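You operate a simulated robot arm through the tools that you are given. There is no shell and no other tool. Be economical: measure what you need, move in short steps, check, and stop when the job is done.

Carry out the task below with a simulated robot arm. There is one attempt and no reset: what you move stays moved.

JOB
Count the ribbed posts on the top of the long steel bench, then put as many of the steel bars from the top of the long steel bench on the grey square slab there.
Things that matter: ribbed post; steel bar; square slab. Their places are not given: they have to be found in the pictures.

It is judged by the outcome, as a careful person would: the job done as asked, and still so three seconds after it is handed in. It fails if anything else is knocked over, pushed out of place, dropped, spilled or broken.

ROBOT AND FRAMES
A 7-joint arm with a two-finger parallel gripper, fixed in place. Base frame: the origin is at the foot of the arm, x ahead of it, y to its left, z up; the work surface is at about z = 0. Units: mm, degrees, N and s.
With the tool pointing down near the work surface it reaches from about 240 to 620 mm from the base axis. Its first joint turns from -66.0 to 66.0 degrees. Payload 2.6 kg.
Tool frame: the origin (TCP) lies between the finger pads and is the grasp point; the fingertips stand 30 mm ahead of it; z points along the fingers, y is the line along which they close. The gripper opens to 94 mm. The fingers are 28 mm wide and 10 mm thick; the gripper's body (50 by 96 mm) begins 55 mm behind the TCP.
Orientation is told as [roll, pitch, yaw] about the base's x, y, z axes, in that order, counted from this pose: with the fingers straight down and closing along the base's y, the tool's x points along the base's -x, its y along +y and its z along -z.

CONTROLS
- The arm moves only by the tool play_rows. Its argument "deltas" is a list of rows, each an object of numbers (a shift or turn left out is 0, a gripper value left out holds the last): "rx", "ry", "rz": the turn, a rotation vector about the base's x, y, z in degrees; "x", "y", "z": the shift along the base's x, y, z in mm; "claw": the opening, from 0 (shut) to 1 (fully open). In form: [{"rx": .., "ry": .., "rz": .., "x": .., "y": .., "z": .., "claw": ..}, ...]. A call has 1 to 8 rows; each row is the pose to reach, as a shift and turn from the pose commanded when the call began. Each row takes 0.2 s and may step no farther than 50 mm and 8.6 degrees from the row before; otherwise, or with a gripper value out of range, the whole call is refused. Where a pose cannot be reached the arm comes as near as it can. A force on the tool above 40 N (or 10 N above the force at the start of the call, whichever is more), or a blocked arm, ends the call early, and 0.2 s more pass. The fingers move at their own pace (about 72 mm/s each) and stop on an object; they squeeze with about 23 N. The grip force told is the motor's: it shows also when the fingers shut on nothing. Time passes only in rows, and 0.2 s behind the last, so rows that repeat a pose let the fingers close. It gives the time, the measured TCP pose, the force on the tool (base axes), the opening and the grip force at its end, in the units of the frame above (readings bear some noise).
- Cameras (640 x 400 px; columns grow to the right, rows downward): "scene" is fixed at [39.7, 443.9, 549.9]; the picture's right is [-0.69, -0.72, 0.00], its down [-0.50, 0.47, -0.73] and it looks along [0.53, -0.50, -0.69] (base axes); focal length 306 px, centre (320, 200). "wrist" rides on the gripper at [-37, 0, -58] in the tool frame; the picture's right is [0.00, -1.00, 0.00], its down [0.97, 0.00, -0.24] and it looks along [0.24, 0.00, 0.97] (tool axes); focal length 218 px, centre (320, 200).
- get_image(camera): a new picture of that camera. It takes no simulated time.
- point_at(camera, pixels): for up to 12 pixels [column, row] of the newest picture of that camera ("zoom" is the newest enlarged one), the place [x, y, z] in the base frame of the surface seen there, good to about 2 mm. It takes no simulated time.
- close_up(camera, box): a new picture of the part [left, top, right, bottom] of that camera's present view, enlarged. It takes no simulated time.
- hand_in(): hands the job in; it is judged then, once.

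Keep the steps short. Do not move on a guess: measure, check each grasp and each placing, and mend mistakes. In all there are 60 turns and 30 pictures (those below and enlarged ones count). Leave the gripper open and the arm clear of the work at the hand-in unless told otherwise, and finish with a single line.

The tools are called by a JSON object that holds its "fn" and its "kwargs". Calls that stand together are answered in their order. play_rows: Moves the arm, as the interface text tells. Its arguments: {"type":"object","properties":{"deltas":{"type":"array"}},"required":["deltas"]} The other tools are called the same way: get_image (camera) takes a picture; point_at (camera, pixels) gives the place of the surface under pixels of a picture; close_up (camera, box) takes an enlarged picture of a part of a camera's view; hand_in () hands the job in.

At the start:

```text
time_s: 0.0
tcp_pos: [366.0, 20.9, 302.4]
tcp_rot: [0.0, 0.0, 0.0]
contact_force: [-0.7, -0.6, 0.0]
grip_width: 93.9
grasp_force: 0.1
```

scene: 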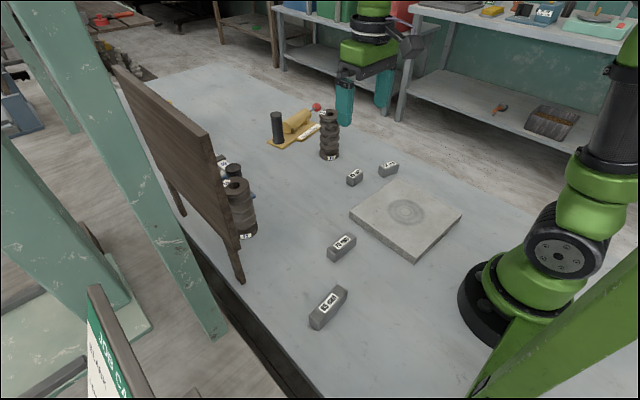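
wrist: 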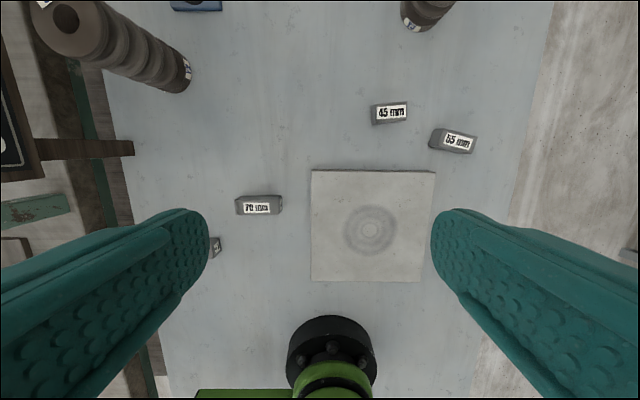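

I see ribbed posts near (329,135) and (240,205), and a board that may hide more of them. I'll enlarge both regions.

{"fn": "close_up", "kwargs": {"camera": "scene", "box": [180, 80, 420, 250]}}

{"fn": "close_up", "kwargs": {"camera": "wrist", "box": [0, 0, 480, 260]}}

```text
2.35 times, centred on (300, 165) of scene
```

zoom: 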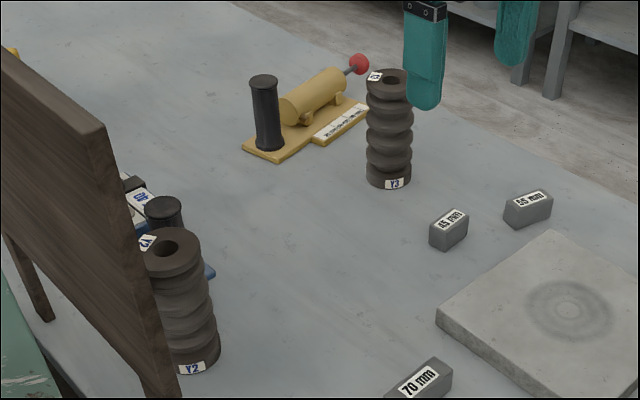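

```text
1.33 times, centred on (240, 130) of wrist
```

zoom: 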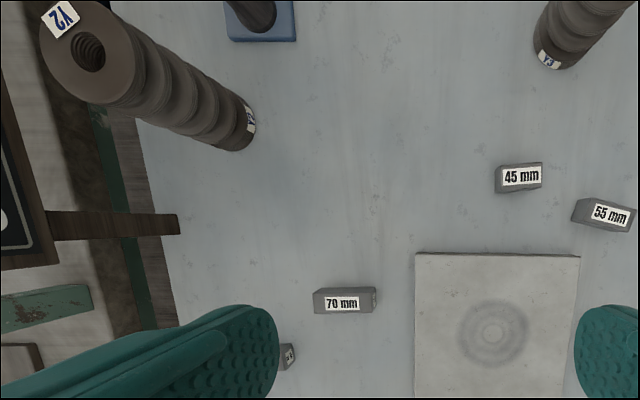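

Posts Y2 and Y3 are visible, and a Y1 could stand behind the board. I'll measure the places first.

{"fn": "get_image", "kwargs": {"camera": "scene"}}

{"fn": "point_at", "kwargs": {"camera": "scene", "pixels": [[329, 112], [332, 157], [236, 184], [245, 236], [205, 138], [115, 68], [240, 280], [185, 213], [278, 115], [170, 103], [405, 210], [233, 167]]}}

{"fn": "point_at", "kwargs": {"camera": "wrist", "pixels": [[312, 171], [436, 172], [422, 281], [311, 280], [371, 230], [390, 113], [458, 142], [258, 207], [215, 247]]}}

```text
25 pictures are left
```

scene: 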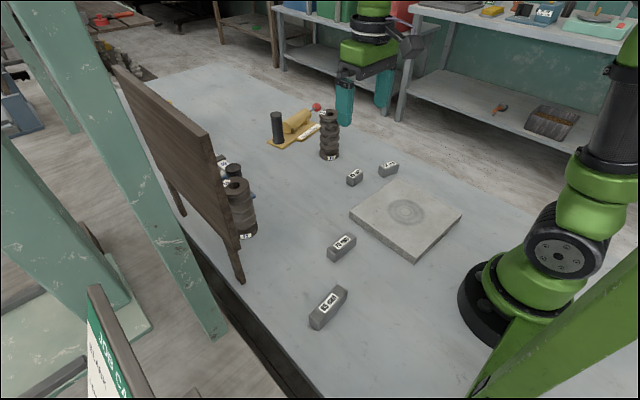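

```text
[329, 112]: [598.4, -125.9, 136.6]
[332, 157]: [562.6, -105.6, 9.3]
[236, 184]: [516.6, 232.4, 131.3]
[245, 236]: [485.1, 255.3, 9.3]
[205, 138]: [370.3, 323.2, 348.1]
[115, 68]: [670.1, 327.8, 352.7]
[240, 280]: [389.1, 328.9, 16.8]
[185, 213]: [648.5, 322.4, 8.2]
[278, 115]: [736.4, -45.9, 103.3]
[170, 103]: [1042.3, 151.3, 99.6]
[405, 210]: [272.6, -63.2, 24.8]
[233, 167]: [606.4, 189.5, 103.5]
```

```text
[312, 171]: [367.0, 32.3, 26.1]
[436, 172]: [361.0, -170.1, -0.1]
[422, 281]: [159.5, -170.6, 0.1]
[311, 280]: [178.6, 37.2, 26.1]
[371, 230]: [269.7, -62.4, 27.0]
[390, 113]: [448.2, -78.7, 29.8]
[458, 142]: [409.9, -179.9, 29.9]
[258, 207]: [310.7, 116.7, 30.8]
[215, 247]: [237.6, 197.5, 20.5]
```

The board stands along y≈325 from x 370 to 670, so it hides the bench farther out on the left. I'll tilt the tool so the wrist camera looks ahead. The fingers are at z≈270, well above everything.

{"fn": "play_rows", "kwargs": {"deltas": [{"ry": -8, "z": 10}, {"ry": -16, "z": 20}, {"ry": -24, "z": 30}, {"ry": -32, "z": 40}, {"ry": -40, "z": 50}, {"ry": -45, "z": 60}, {"ry": -45, "z": 60}]}}

{"fn": "get_image", "kwargs": {"camera": "wrist"}}

```text
time_s: 1.6
tcp_pos: [366.1, 21.8, 360.3]
tcp_rot: [0.1, -45.1, -0.1]
contact_force: [0.1, 0.0, 1.0]
grip_width: 94.0
grasp_force: 0.1
```

```text
24 pictures are left
```

wrist: 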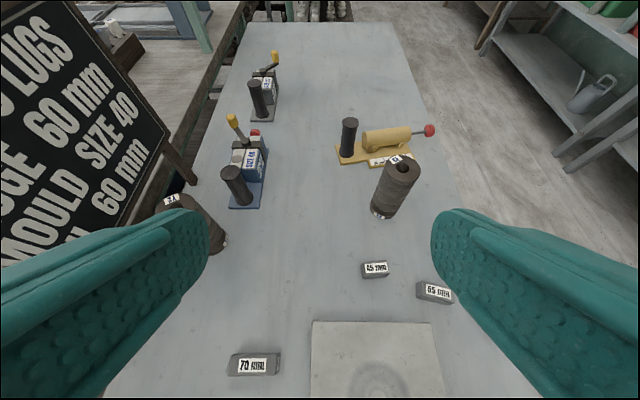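

Behind the board I see two lever tools with smooth black knobs. I'll enlarge them, along with the sign.

{"fn": "close_up", "kwargs": {"camera": "wrist", "box": [140, 20, 460, 260]}}

{"fn": "close_up", "kwargs": {"camera": "wrist", "box": [0, 0, 240, 270]}}

```text
1.67 times, centred on (300, 140) of wrist
```

zoom: 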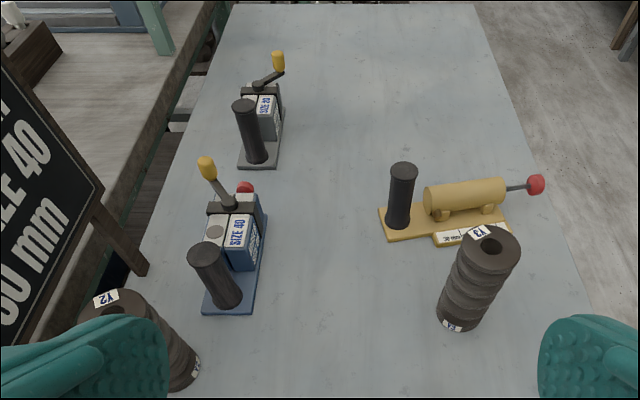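

```text
1.48 times, centred on (120, 135) of wrist
```

zoom: 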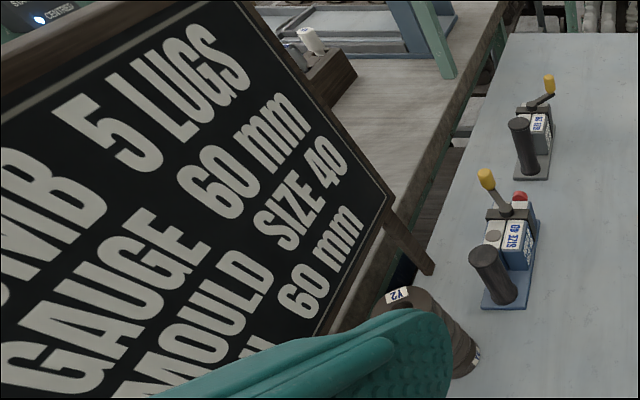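

All of that is clear of extra posts. The bench nearer to and beside the arm foot is still unseen, so I'll tilt the camera back to check there.

{"fn": "play_rows", "kwargs": {"deltas": [{"ry": 8}, {"ry": 16}, {"ry": 24}, {"ry": 32}, {"ry": 40}, {"ry": 48}, {"ry": 56, "x": 20}, {"ry": 64, "x": 40}]}}

{"fn": "get_image", "kwargs": {"camera": "wrist"}}

{"fn": "close_up", "kwargs": {"camera": "scene", "box": [280, 200, 640, 400]}}

```text
time_s: 3.4
tcp_pos: [408.3, 20.6, 359.6]
tcp_rot: [0.0, 18.9, 0.0]
contact_force: [-0.1, -0.9, 0.4]
grip_width: 93.7
grasp_force: 0.0
```

```text
21 pictures are left
```

wrist: 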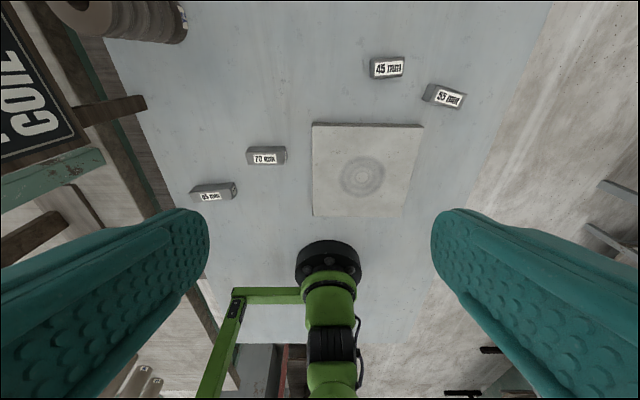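

```text
1.78 times, centred on (460, 300) of scene
```

zoom: 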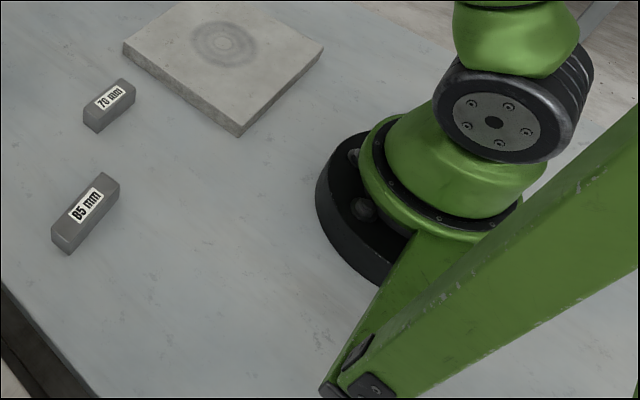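

Nothing more is on the bench near the arm foot. The C-labelled posts at lower left (≈(140,385)) are past the bench edge. So far that makes two posts, Y2 and Y3. The left finger blocked the area near Y2 and the board, so I'll turn the camera that way.

{"fn": "play_rows", "kwargs": {"deltas": [{"ry": -8, "x": -10}, {"ry": -16, "x": -20}, {"ry": -24, "x": -40}, {"ry": -32, "x": -60}, {"ry": -40, "x": -60}, {"ry": -48, "x": -60}, {"ry": -54, "x": -60}]}}

{"fn": "play_rows", "kwargs": {"deltas": [{"rz": 8}, {"rz": 16}, {"rz": 24}, {"rz": 32}, {"rz": 38}, {"rz": 38}]}}

{"fn": "get_image", "kwargs": {"camera": "wrist"}}

```text
time_s: 5.0
tcp_pos: [346.8, 21.4, 360.0]
tcp_rot: [0.0, -35.1, -0.1]
contact_force: [-0.6, -0.5, 0.7]
grip_width: 94.1
grasp_force: 0.0
```

```text
time_s: 6.4
tcp_pos: [346.9, 21.3, 362.2]
tcp_rot: [0.1, -35.1, 38.0]
contact_force: [-0.1, 0.0, 0.0]
grip_width: 94.1
grasp_force: 0.0
```

```text
19 pictures are left
```

wrist: 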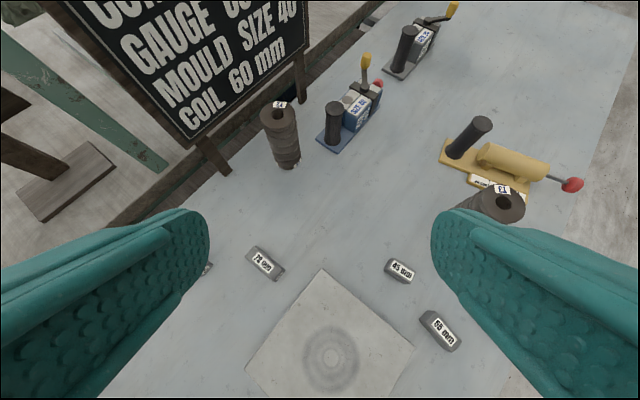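

The left side is clear, so there are exactly two ribbed posts and I need two bars on the slab. I'll bring the tool upright and measure the bars.

{"fn": "play_rows", "kwargs": {"deltas": [{"rz": -8}, {"rz": -16}, {"rz": -24}, {"rz": -32}, {"rz": -38}]}}

{"fn": "play_rows", "kwargs": {"deltas": [{"ry": 8}, {"ry": 16}, {"ry": 24}, {"ry": 32, "y": 20}, {"ry": 35, "y": 40, "z": -30}, {"ry": 35, "y": 40, "z": -60}, {"ry": 35, "y": 40, "z": -60}]}}

{"fn": "get_image", "kwargs": {"camera": "wrist"}}

{"fn": "close_up", "kwargs": {"camera": "wrist", "box": [220, 60, 540, 260]}}

```text
time_s: 7.6
tcp_pos: [346.8, 19.9, 360.9]
tcp_rot: [0.0, -35.1, -0.1]
contact_force: [-0.9, 0.7, -0.5]
grip_width: 94.0
grasp_force: 0.1
```

```text
time_s: 9.2
tcp_pos: [346.8, 59.5, 301.7]
tcp_rot: [0.0, 0.1, 0.0]
contact_force: [-0.6, -0.1, -0.3]
grip_width: 94.0
grasp_force: 0.2
```

```text
18 pictures are left
```

wrist: 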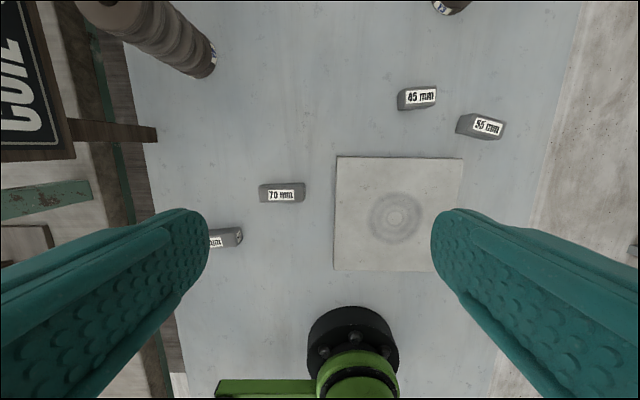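

```text
2.00 times, centred on (380, 160) of wrist
```

zoom: 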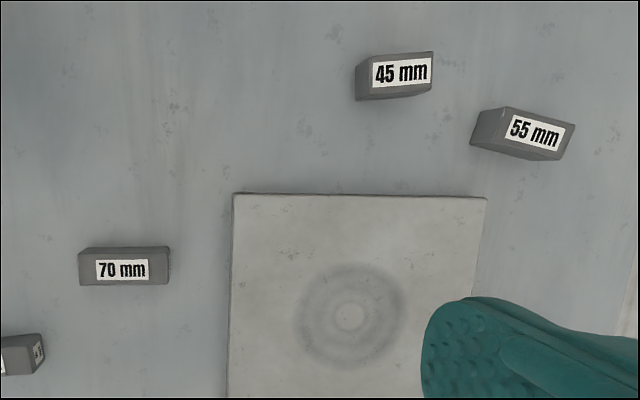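

Now I'll measure the top faces of the 70 mm and 45 mm bars.

{"fn": "point_at", "kwargs": {"camera": "zoom", "pixels": [[83, 257], [166, 254], [83, 281], [164, 280], [122, 269], [374, 62], [430, 56], [376, 93], [430, 88], [403, 74], [240, 200], [480, 202]]}}

{"fn": "point_at", "kwargs": {"camera": "scene", "pixels": [[342, 241], [331, 246], [352, 237], [355, 177], [350, 212], [460, 212], [415, 258]]}}

```text
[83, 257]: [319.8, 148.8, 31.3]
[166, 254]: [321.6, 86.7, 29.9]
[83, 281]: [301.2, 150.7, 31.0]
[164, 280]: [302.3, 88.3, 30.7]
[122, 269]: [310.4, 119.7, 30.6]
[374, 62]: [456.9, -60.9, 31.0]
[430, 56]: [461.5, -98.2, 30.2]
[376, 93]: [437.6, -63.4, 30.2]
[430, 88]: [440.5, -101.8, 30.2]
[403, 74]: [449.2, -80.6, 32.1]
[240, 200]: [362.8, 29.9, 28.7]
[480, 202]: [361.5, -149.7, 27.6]
```

```text
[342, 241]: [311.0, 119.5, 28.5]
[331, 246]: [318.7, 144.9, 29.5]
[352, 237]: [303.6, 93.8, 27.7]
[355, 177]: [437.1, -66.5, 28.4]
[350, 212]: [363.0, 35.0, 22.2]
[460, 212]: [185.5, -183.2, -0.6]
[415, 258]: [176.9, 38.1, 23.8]
```

The 70 mm bar is centred at (311,118.5), with its top at z≈30 and its length along y. The jaws open to 94 mm, so they can take it by its ends without yawing. I'll move above it first.

{"fn": "play_rows", "kwargs": {"deltas": [{"x": -18, "y": 25, "z": -30, "rz": 1.5}, {"x": -36, "y": 50, "z": -65, "rz": 1.5}, {"x": -36, "y": 59, "z": -110, "rz": 1.5}, {"x": -36, "y": 59, "z": -155, "rz": 1.5}, {"x": -36, "y": 59, "z": -195, "rz": 1.5}, {"x": -36, "y": 59, "z": -215, "rz": 1.5}, {"x": -36, "y": 59, "z": -215, "rz": 1.5}]}}

{"fn": "get_image", "kwargs": {"camera": "wrist"}}

```text
time_s: 10.8
tcp_pos: [313.2, 118.8, 87.0]
tcp_rot: [0.0, 0.0, 1.4]
contact_force: [-0.8, 0.0, -0.1]
grip_width: 94.0
grasp_force: 0.1
```

```text
16 pictures are left
```

wrist: 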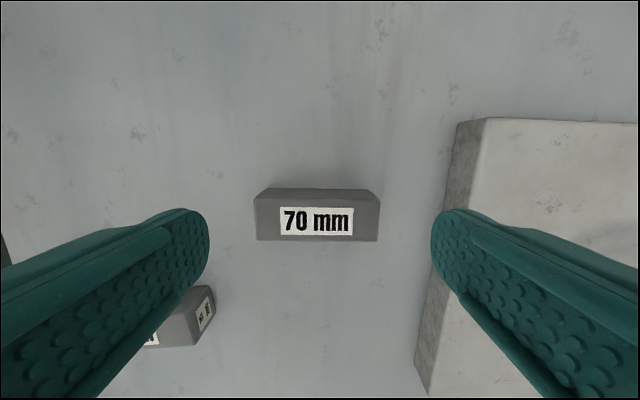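

The bar is centred between the fingers. I'll check the 85 mm bar's near corner against the left finger and measure the bar again.

{"fn": "point_at", "kwargs": {"camera": "wrist", "pixels": [[258, 202], [376, 202], [258, 237], [376, 239], [316, 220], [206, 288], [213, 300], [185, 295]]}}

```text
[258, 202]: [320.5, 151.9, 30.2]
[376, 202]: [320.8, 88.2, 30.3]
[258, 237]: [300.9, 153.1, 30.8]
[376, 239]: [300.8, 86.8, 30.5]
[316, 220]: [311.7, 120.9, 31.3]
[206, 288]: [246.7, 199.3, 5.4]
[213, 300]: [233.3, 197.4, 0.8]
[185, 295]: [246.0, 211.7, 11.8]
```

There is plenty of clearance. The bar centre is at (311,120), so I'll descend to z≈36 and close.

{"fn": "play_rows", "kwargs": {"deltas": [{"x": -2, "y": 1, "z": -20}, {"x": -2, "y": 1, "z": -40}, {"x": -2, "y": 1, "z": -51}, {"x": -2, "y": 1, "z": -51}, {"x": -2, "y": 1, "z": -51, "claw": 0.6}, {"x": -2, "y": 1, "z": -51, "claw": 0.6}, {"x": -2, "y": 1, "z": -51, "claw": 0.6}]}}

```text
time_s: 12.4
tcp_pos: [311.0, 118.6, 36.3]
tcp_rot: [0.0, 0.0, 1.6]
contact_force: [0.9, 0.0, -0.2]
grip_width: 69.6
grasp_force: 23.1
```

It's gripped: opening 69.6 mm, 23 N. I'll lift it and carry it over the slab to (330,-30).

{"fn": "play_rows", "kwargs": {"deltas": [{"z": 30}, {"z": 65}, {"x": 6, "y": -40, "z": 65}, {"x": 12, "y": -85, "z": 65}, {"x": 19, "y": -130, "z": 65}, {"x": 19, "y": -149, "z": 65}, {"x": 19, "y": -149, "z": 65}]}}

{"fn": "get_image", "kwargs": {"camera": "scene"}}

```text
time_s: 14.0
tcp_pos: [324.6, -27.3, 100.7]
tcp_rot: [0.1, 0.0, 1.5]
contact_force: [0.8, 0.2, -4.4]
grip_width: 69.9
grasp_force: 22.8
```

```text
15 pictures are left
```

scene: 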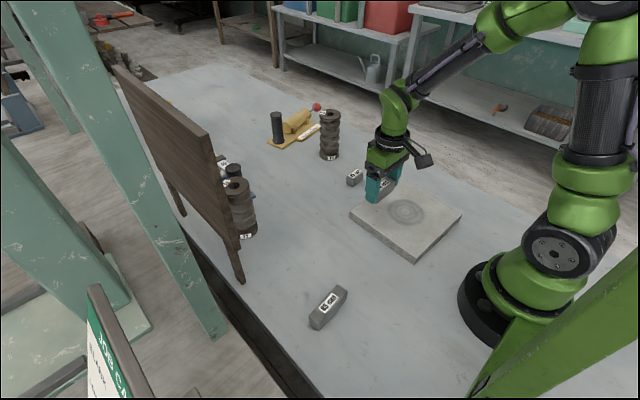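

It's held over the slab. I'll lower it slowly until it touches, at about z 62.

{"fn": "play_rows", "kwargs": {"deltas": [{"z": -15}, {"z": -28}, {"z": -34}, {"z": -36}, {"z": -37}, {"z": -37}]}}

```text
time_s: 15.4
tcp_pos: [328.0, -27.9, 63.7]
tcp_rot: [0.0, 0.0, 1.5]
contact_force: [0.2, -0.3, -4.3]
grip_width: 69.6
grasp_force: 23.0
```

No touch yet; the force is only the bar's weight. I'll lower by 1 to 2 mm.

{"fn": "play_rows", "kwargs": {"deltas": [{"z": -0.7}, {"z": -1.4}, {"z": -1.4}]}}

```text
time_s: 16.2
tcp_pos: [326.6, -27.2, 62.6]
tcp_rot: [0.0, -0.1, 1.4]
contact_force: [-5.8, -2.2, 13.2]
grip_width: 69.8
grasp_force: 23.6
```

The upward force of 13 N shows contact. I'll open and lift.

{"fn": "play_rows", "kwargs": {"deltas": [{"claw": 0.85}, {"claw": 0.9}, {"claw": 0.9}, {"z": 15, "claw": 0.9}, {"z": 45}, {"z": 85}, {"z": 125}, {"z": 125}]}}

{"fn": "get_image", "kwargs": {"camera": "wrist"}}

```text
time_s: 18.0
tcp_pos: [326.8, -26.0, 187.4]
tcp_rot: [0.0, 0.0, 1.4]
contact_force: [-1.1, -0.5, -0.1]
grip_width: 84.4
grasp_force: 0.0
```

```text
14 pictures are left
```

wrist: 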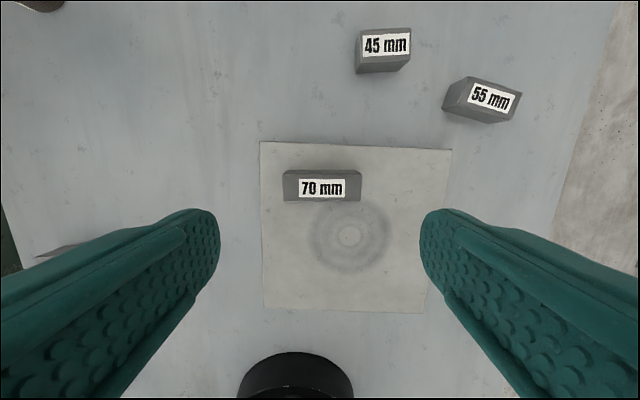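

The 70 mm bar rests flat on the slab. Next I'll move over the 45 mm bar at about (449,-80).

{"fn": "play_rows", "kwargs": {"deltas": [{"x": 35, "y": -15}, {"x": 70, "y": -30, "rz": 2}, {"x": 105, "y": -45, "rz": 4}, {"x": 121, "y": -53, "rz": 4}, {"x": 121, "y": -53, "z": -40, "rz": 4}, {"x": 121, "y": -53, "z": -80, "rz": 4}, {"x": 121, "y": -53, "z": -100, "rz": 4}, {"x": 121, "y": -53, "z": -100, "rz": 4}]}}

{"fn": "get_image", "kwargs": {"camera": "wrist"}}

```text
time_s: 19.8
tcp_pos: [447.6, -81.7, 84.3]
tcp_rot: [0.0, -0.1, 5.4]
contact_force: [0.2, 0.7, -0.3]
grip_width: 84.7
grasp_force: 0.1
```

```text
13 pictures are left
```

wrist: 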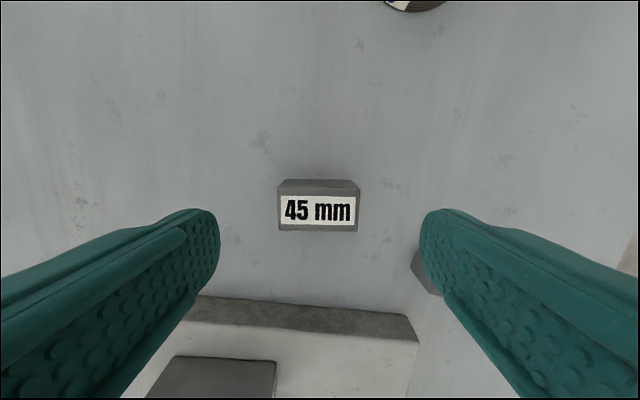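

The bar is centred and aligned. The right finger is near the 55 mm bar, so I'll measure and narrow the jaws to about 66 mm.

{"fn": "point_at", "kwargs": {"camera": "wrist", "pixels": [[281, 192], [357, 192], [281, 228], [355, 229], [412, 264], [418, 250], [430, 290]]}}

{"fn": "play_rows", "kwargs": {"deltas": [{"claw": 0.7}, {"claw": 0.7}]}}

```text
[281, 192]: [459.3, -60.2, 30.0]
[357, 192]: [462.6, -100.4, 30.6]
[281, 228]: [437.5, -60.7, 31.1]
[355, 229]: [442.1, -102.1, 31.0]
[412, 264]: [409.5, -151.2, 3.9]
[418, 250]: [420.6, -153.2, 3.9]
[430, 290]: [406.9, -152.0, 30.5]
```

```text
time_s: 20.4
tcp_pos: [447.7, -80.9, 85.9]
tcp_rot: [0.0, 0.0, 5.4]
contact_force: [-0.1, 0.1, 0.3]
grip_width: 65.7
grasp_force: 0.1
```

The bar centre is (450,-81). I'll descend and close.

{"fn": "play_rows", "kwargs": {"deltas": [{"x": 2, "z": -20}, {"x": 2, "z": -40}, {"x": 2, "z": -49}, {"x": 2, "z": -49}, {"x": 2, "z": -49, "claw": 0.35}, {"x": 2, "z": -49, "claw": 0.35}, {"x": 2, "z": -49, "claw": 0.35}]}}

```text
time_s: 22.0
tcp_pos: [450.3, -81.8, 36.1]
tcp_rot: [0.0, 0.0, 5.5]
contact_force: [0.2, -0.1, -0.7]
grip_width: 44.7
grasp_force: 22.6
```

It's gripped at 44.7 mm. I'll lift it high and carry it to the free part of the slab at (270,-95).

{"fn": "play_rows", "kwargs": {"deltas": [{"z": 40}, {"z": 85}, {"x": -40, "y": -4, "z": 95}, {"x": -85, "y": -8, "z": 95}, {"x": -130, "y": -14, "z": 95}, {"x": -170, "y": -14, "z": 95, "rz": -3}, {"x": -180, "y": -14, "z": 95, "rz": -4}, {"x": -180, "y": -14, "z": 95, "rz": -4}]}}

{"fn": "get_image", "kwargs": {"camera": "wrist"}}

```text
time_s: 23.8
tcp_pos: [269.5, -97.0, 131.1]
tcp_rot: [-0.1, 0.0, 1.4]
contact_force: [-0.6, -0.1, -2.8]
grip_width: 44.8
grasp_force: 22.6
```

```text
12 pictures are left
```

wrist: 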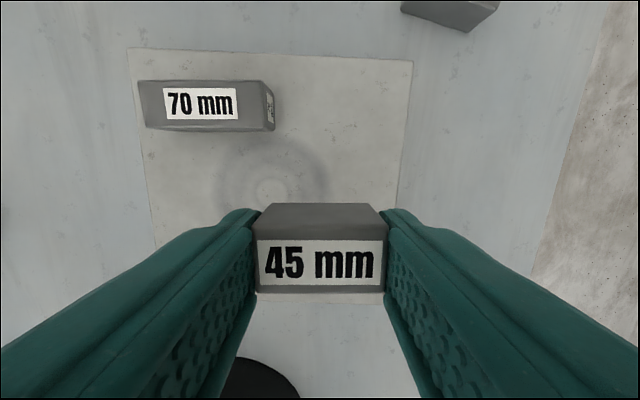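

It's over free slab. I'll lower it to just above touch, at z≈63.5.

{"fn": "play_rows", "kwargs": {"deltas": [{"z": -25}, {"z": -50}, {"z": -62}, {"z": -66}, {"z": -67}, {"z": -67}]}}

{"fn": "play_rows", "kwargs": {"deltas": [{"z": -0.7}, {"z": -1.5}, {"z": -1.5}]}}

```text
time_s: 25.2
tcp_pos: [270.9, -95.7, 65.6]
tcp_rot: [0.0, 0.0, 1.5]
contact_force: [-0.4, 0.7, -2.5]
grip_width: 44.6
grasp_force: 22.7
```

```text
time_s: 26.0
tcp_pos: [270.4, -94.7, 64.2]
tcp_rot: [-0.1, 0.0, 1.4]
contact_force: [0.3, 0.9, -1.8]
grip_width: 44.6
grasp_force: 23.2
```

There's no contact yet, so I'll go a little lower.

{"fn": "play_rows", "kwargs": {"deltas": [{"z": -0.8}, {"z": -1.6}, {"z": -1.6}]}}

```text
time_s: 26.8
tcp_pos: [271.5, -95.0, 63.5]
tcp_rot: [0.1, -0.1, 1.4]
contact_force: [-3.2, -0.4, 14.9]
grip_width: 44.7
grasp_force: 23.5
```

It's touching at 15 N. I'll release to about 66 mm and lift clear.

{"fn": "play_rows", "kwargs": {"deltas": [{"claw": 0.7}, {"claw": 0.7}, {"claw": 0.7}, {"z": 20, "claw": 0.7}, {"z": 60}, {"z": 105}, {"z": 150}, {"z": 190, "claw": 1}]}}

{"fn": "play_rows", "kwargs": {"deltas": [{"x": 40, "y": 0, "z": 20}, {"x": 80, "z": 40}, {"x": 80, "z": 40}]}}

{"fn": "get_image", "kwargs": {"camera": "wrist"}}

{"fn": "get_image", "kwargs": {"camera": "scene"}}

```text
time_s: 28.6
tcp_pos: [270.1, -94.4, 254.1]
tcp_rot: [-0.1, -0.1, 1.5]
contact_force: [1.0, -0.1, -0.8]
grip_width: 94.0
grasp_force: 0.1
```

```text
time_s: 29.4
tcp_pos: [349.7, -95.8, 292.3]
tcp_rot: [0.0, 0.0, 1.5]
contact_force: [0.0, -0.2, 0.4]
grip_width: 94.1
grasp_force: 0.0
```

```text
11 pictures are left
```

wrist: 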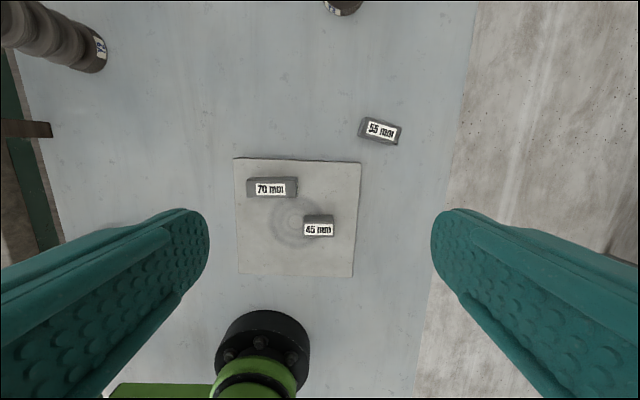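

```text
10 pictures are left
```

scene: 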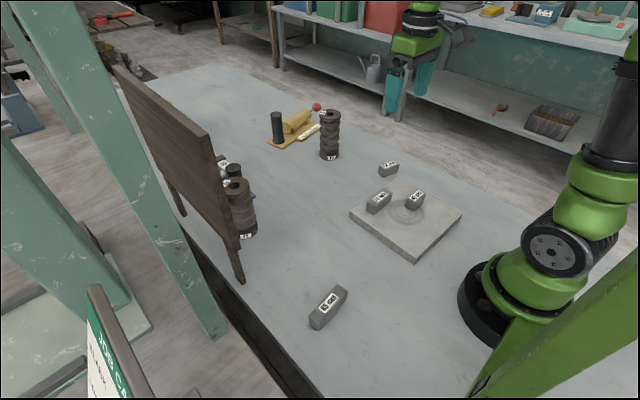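

Two ribbed posts, two bars lying flat on the slab, nothing else moved, the gripper open and the arm clear. I'm handing in now.

{"fn": "hand_in", "kwargs": {}}

```text
The job is handed in.
```

I counted 2 ribbed posts (Y2 and Y3) on the bench, put 2 steel bars (70 mm and 45 mm) on the grey slab to match, and handed the job in.
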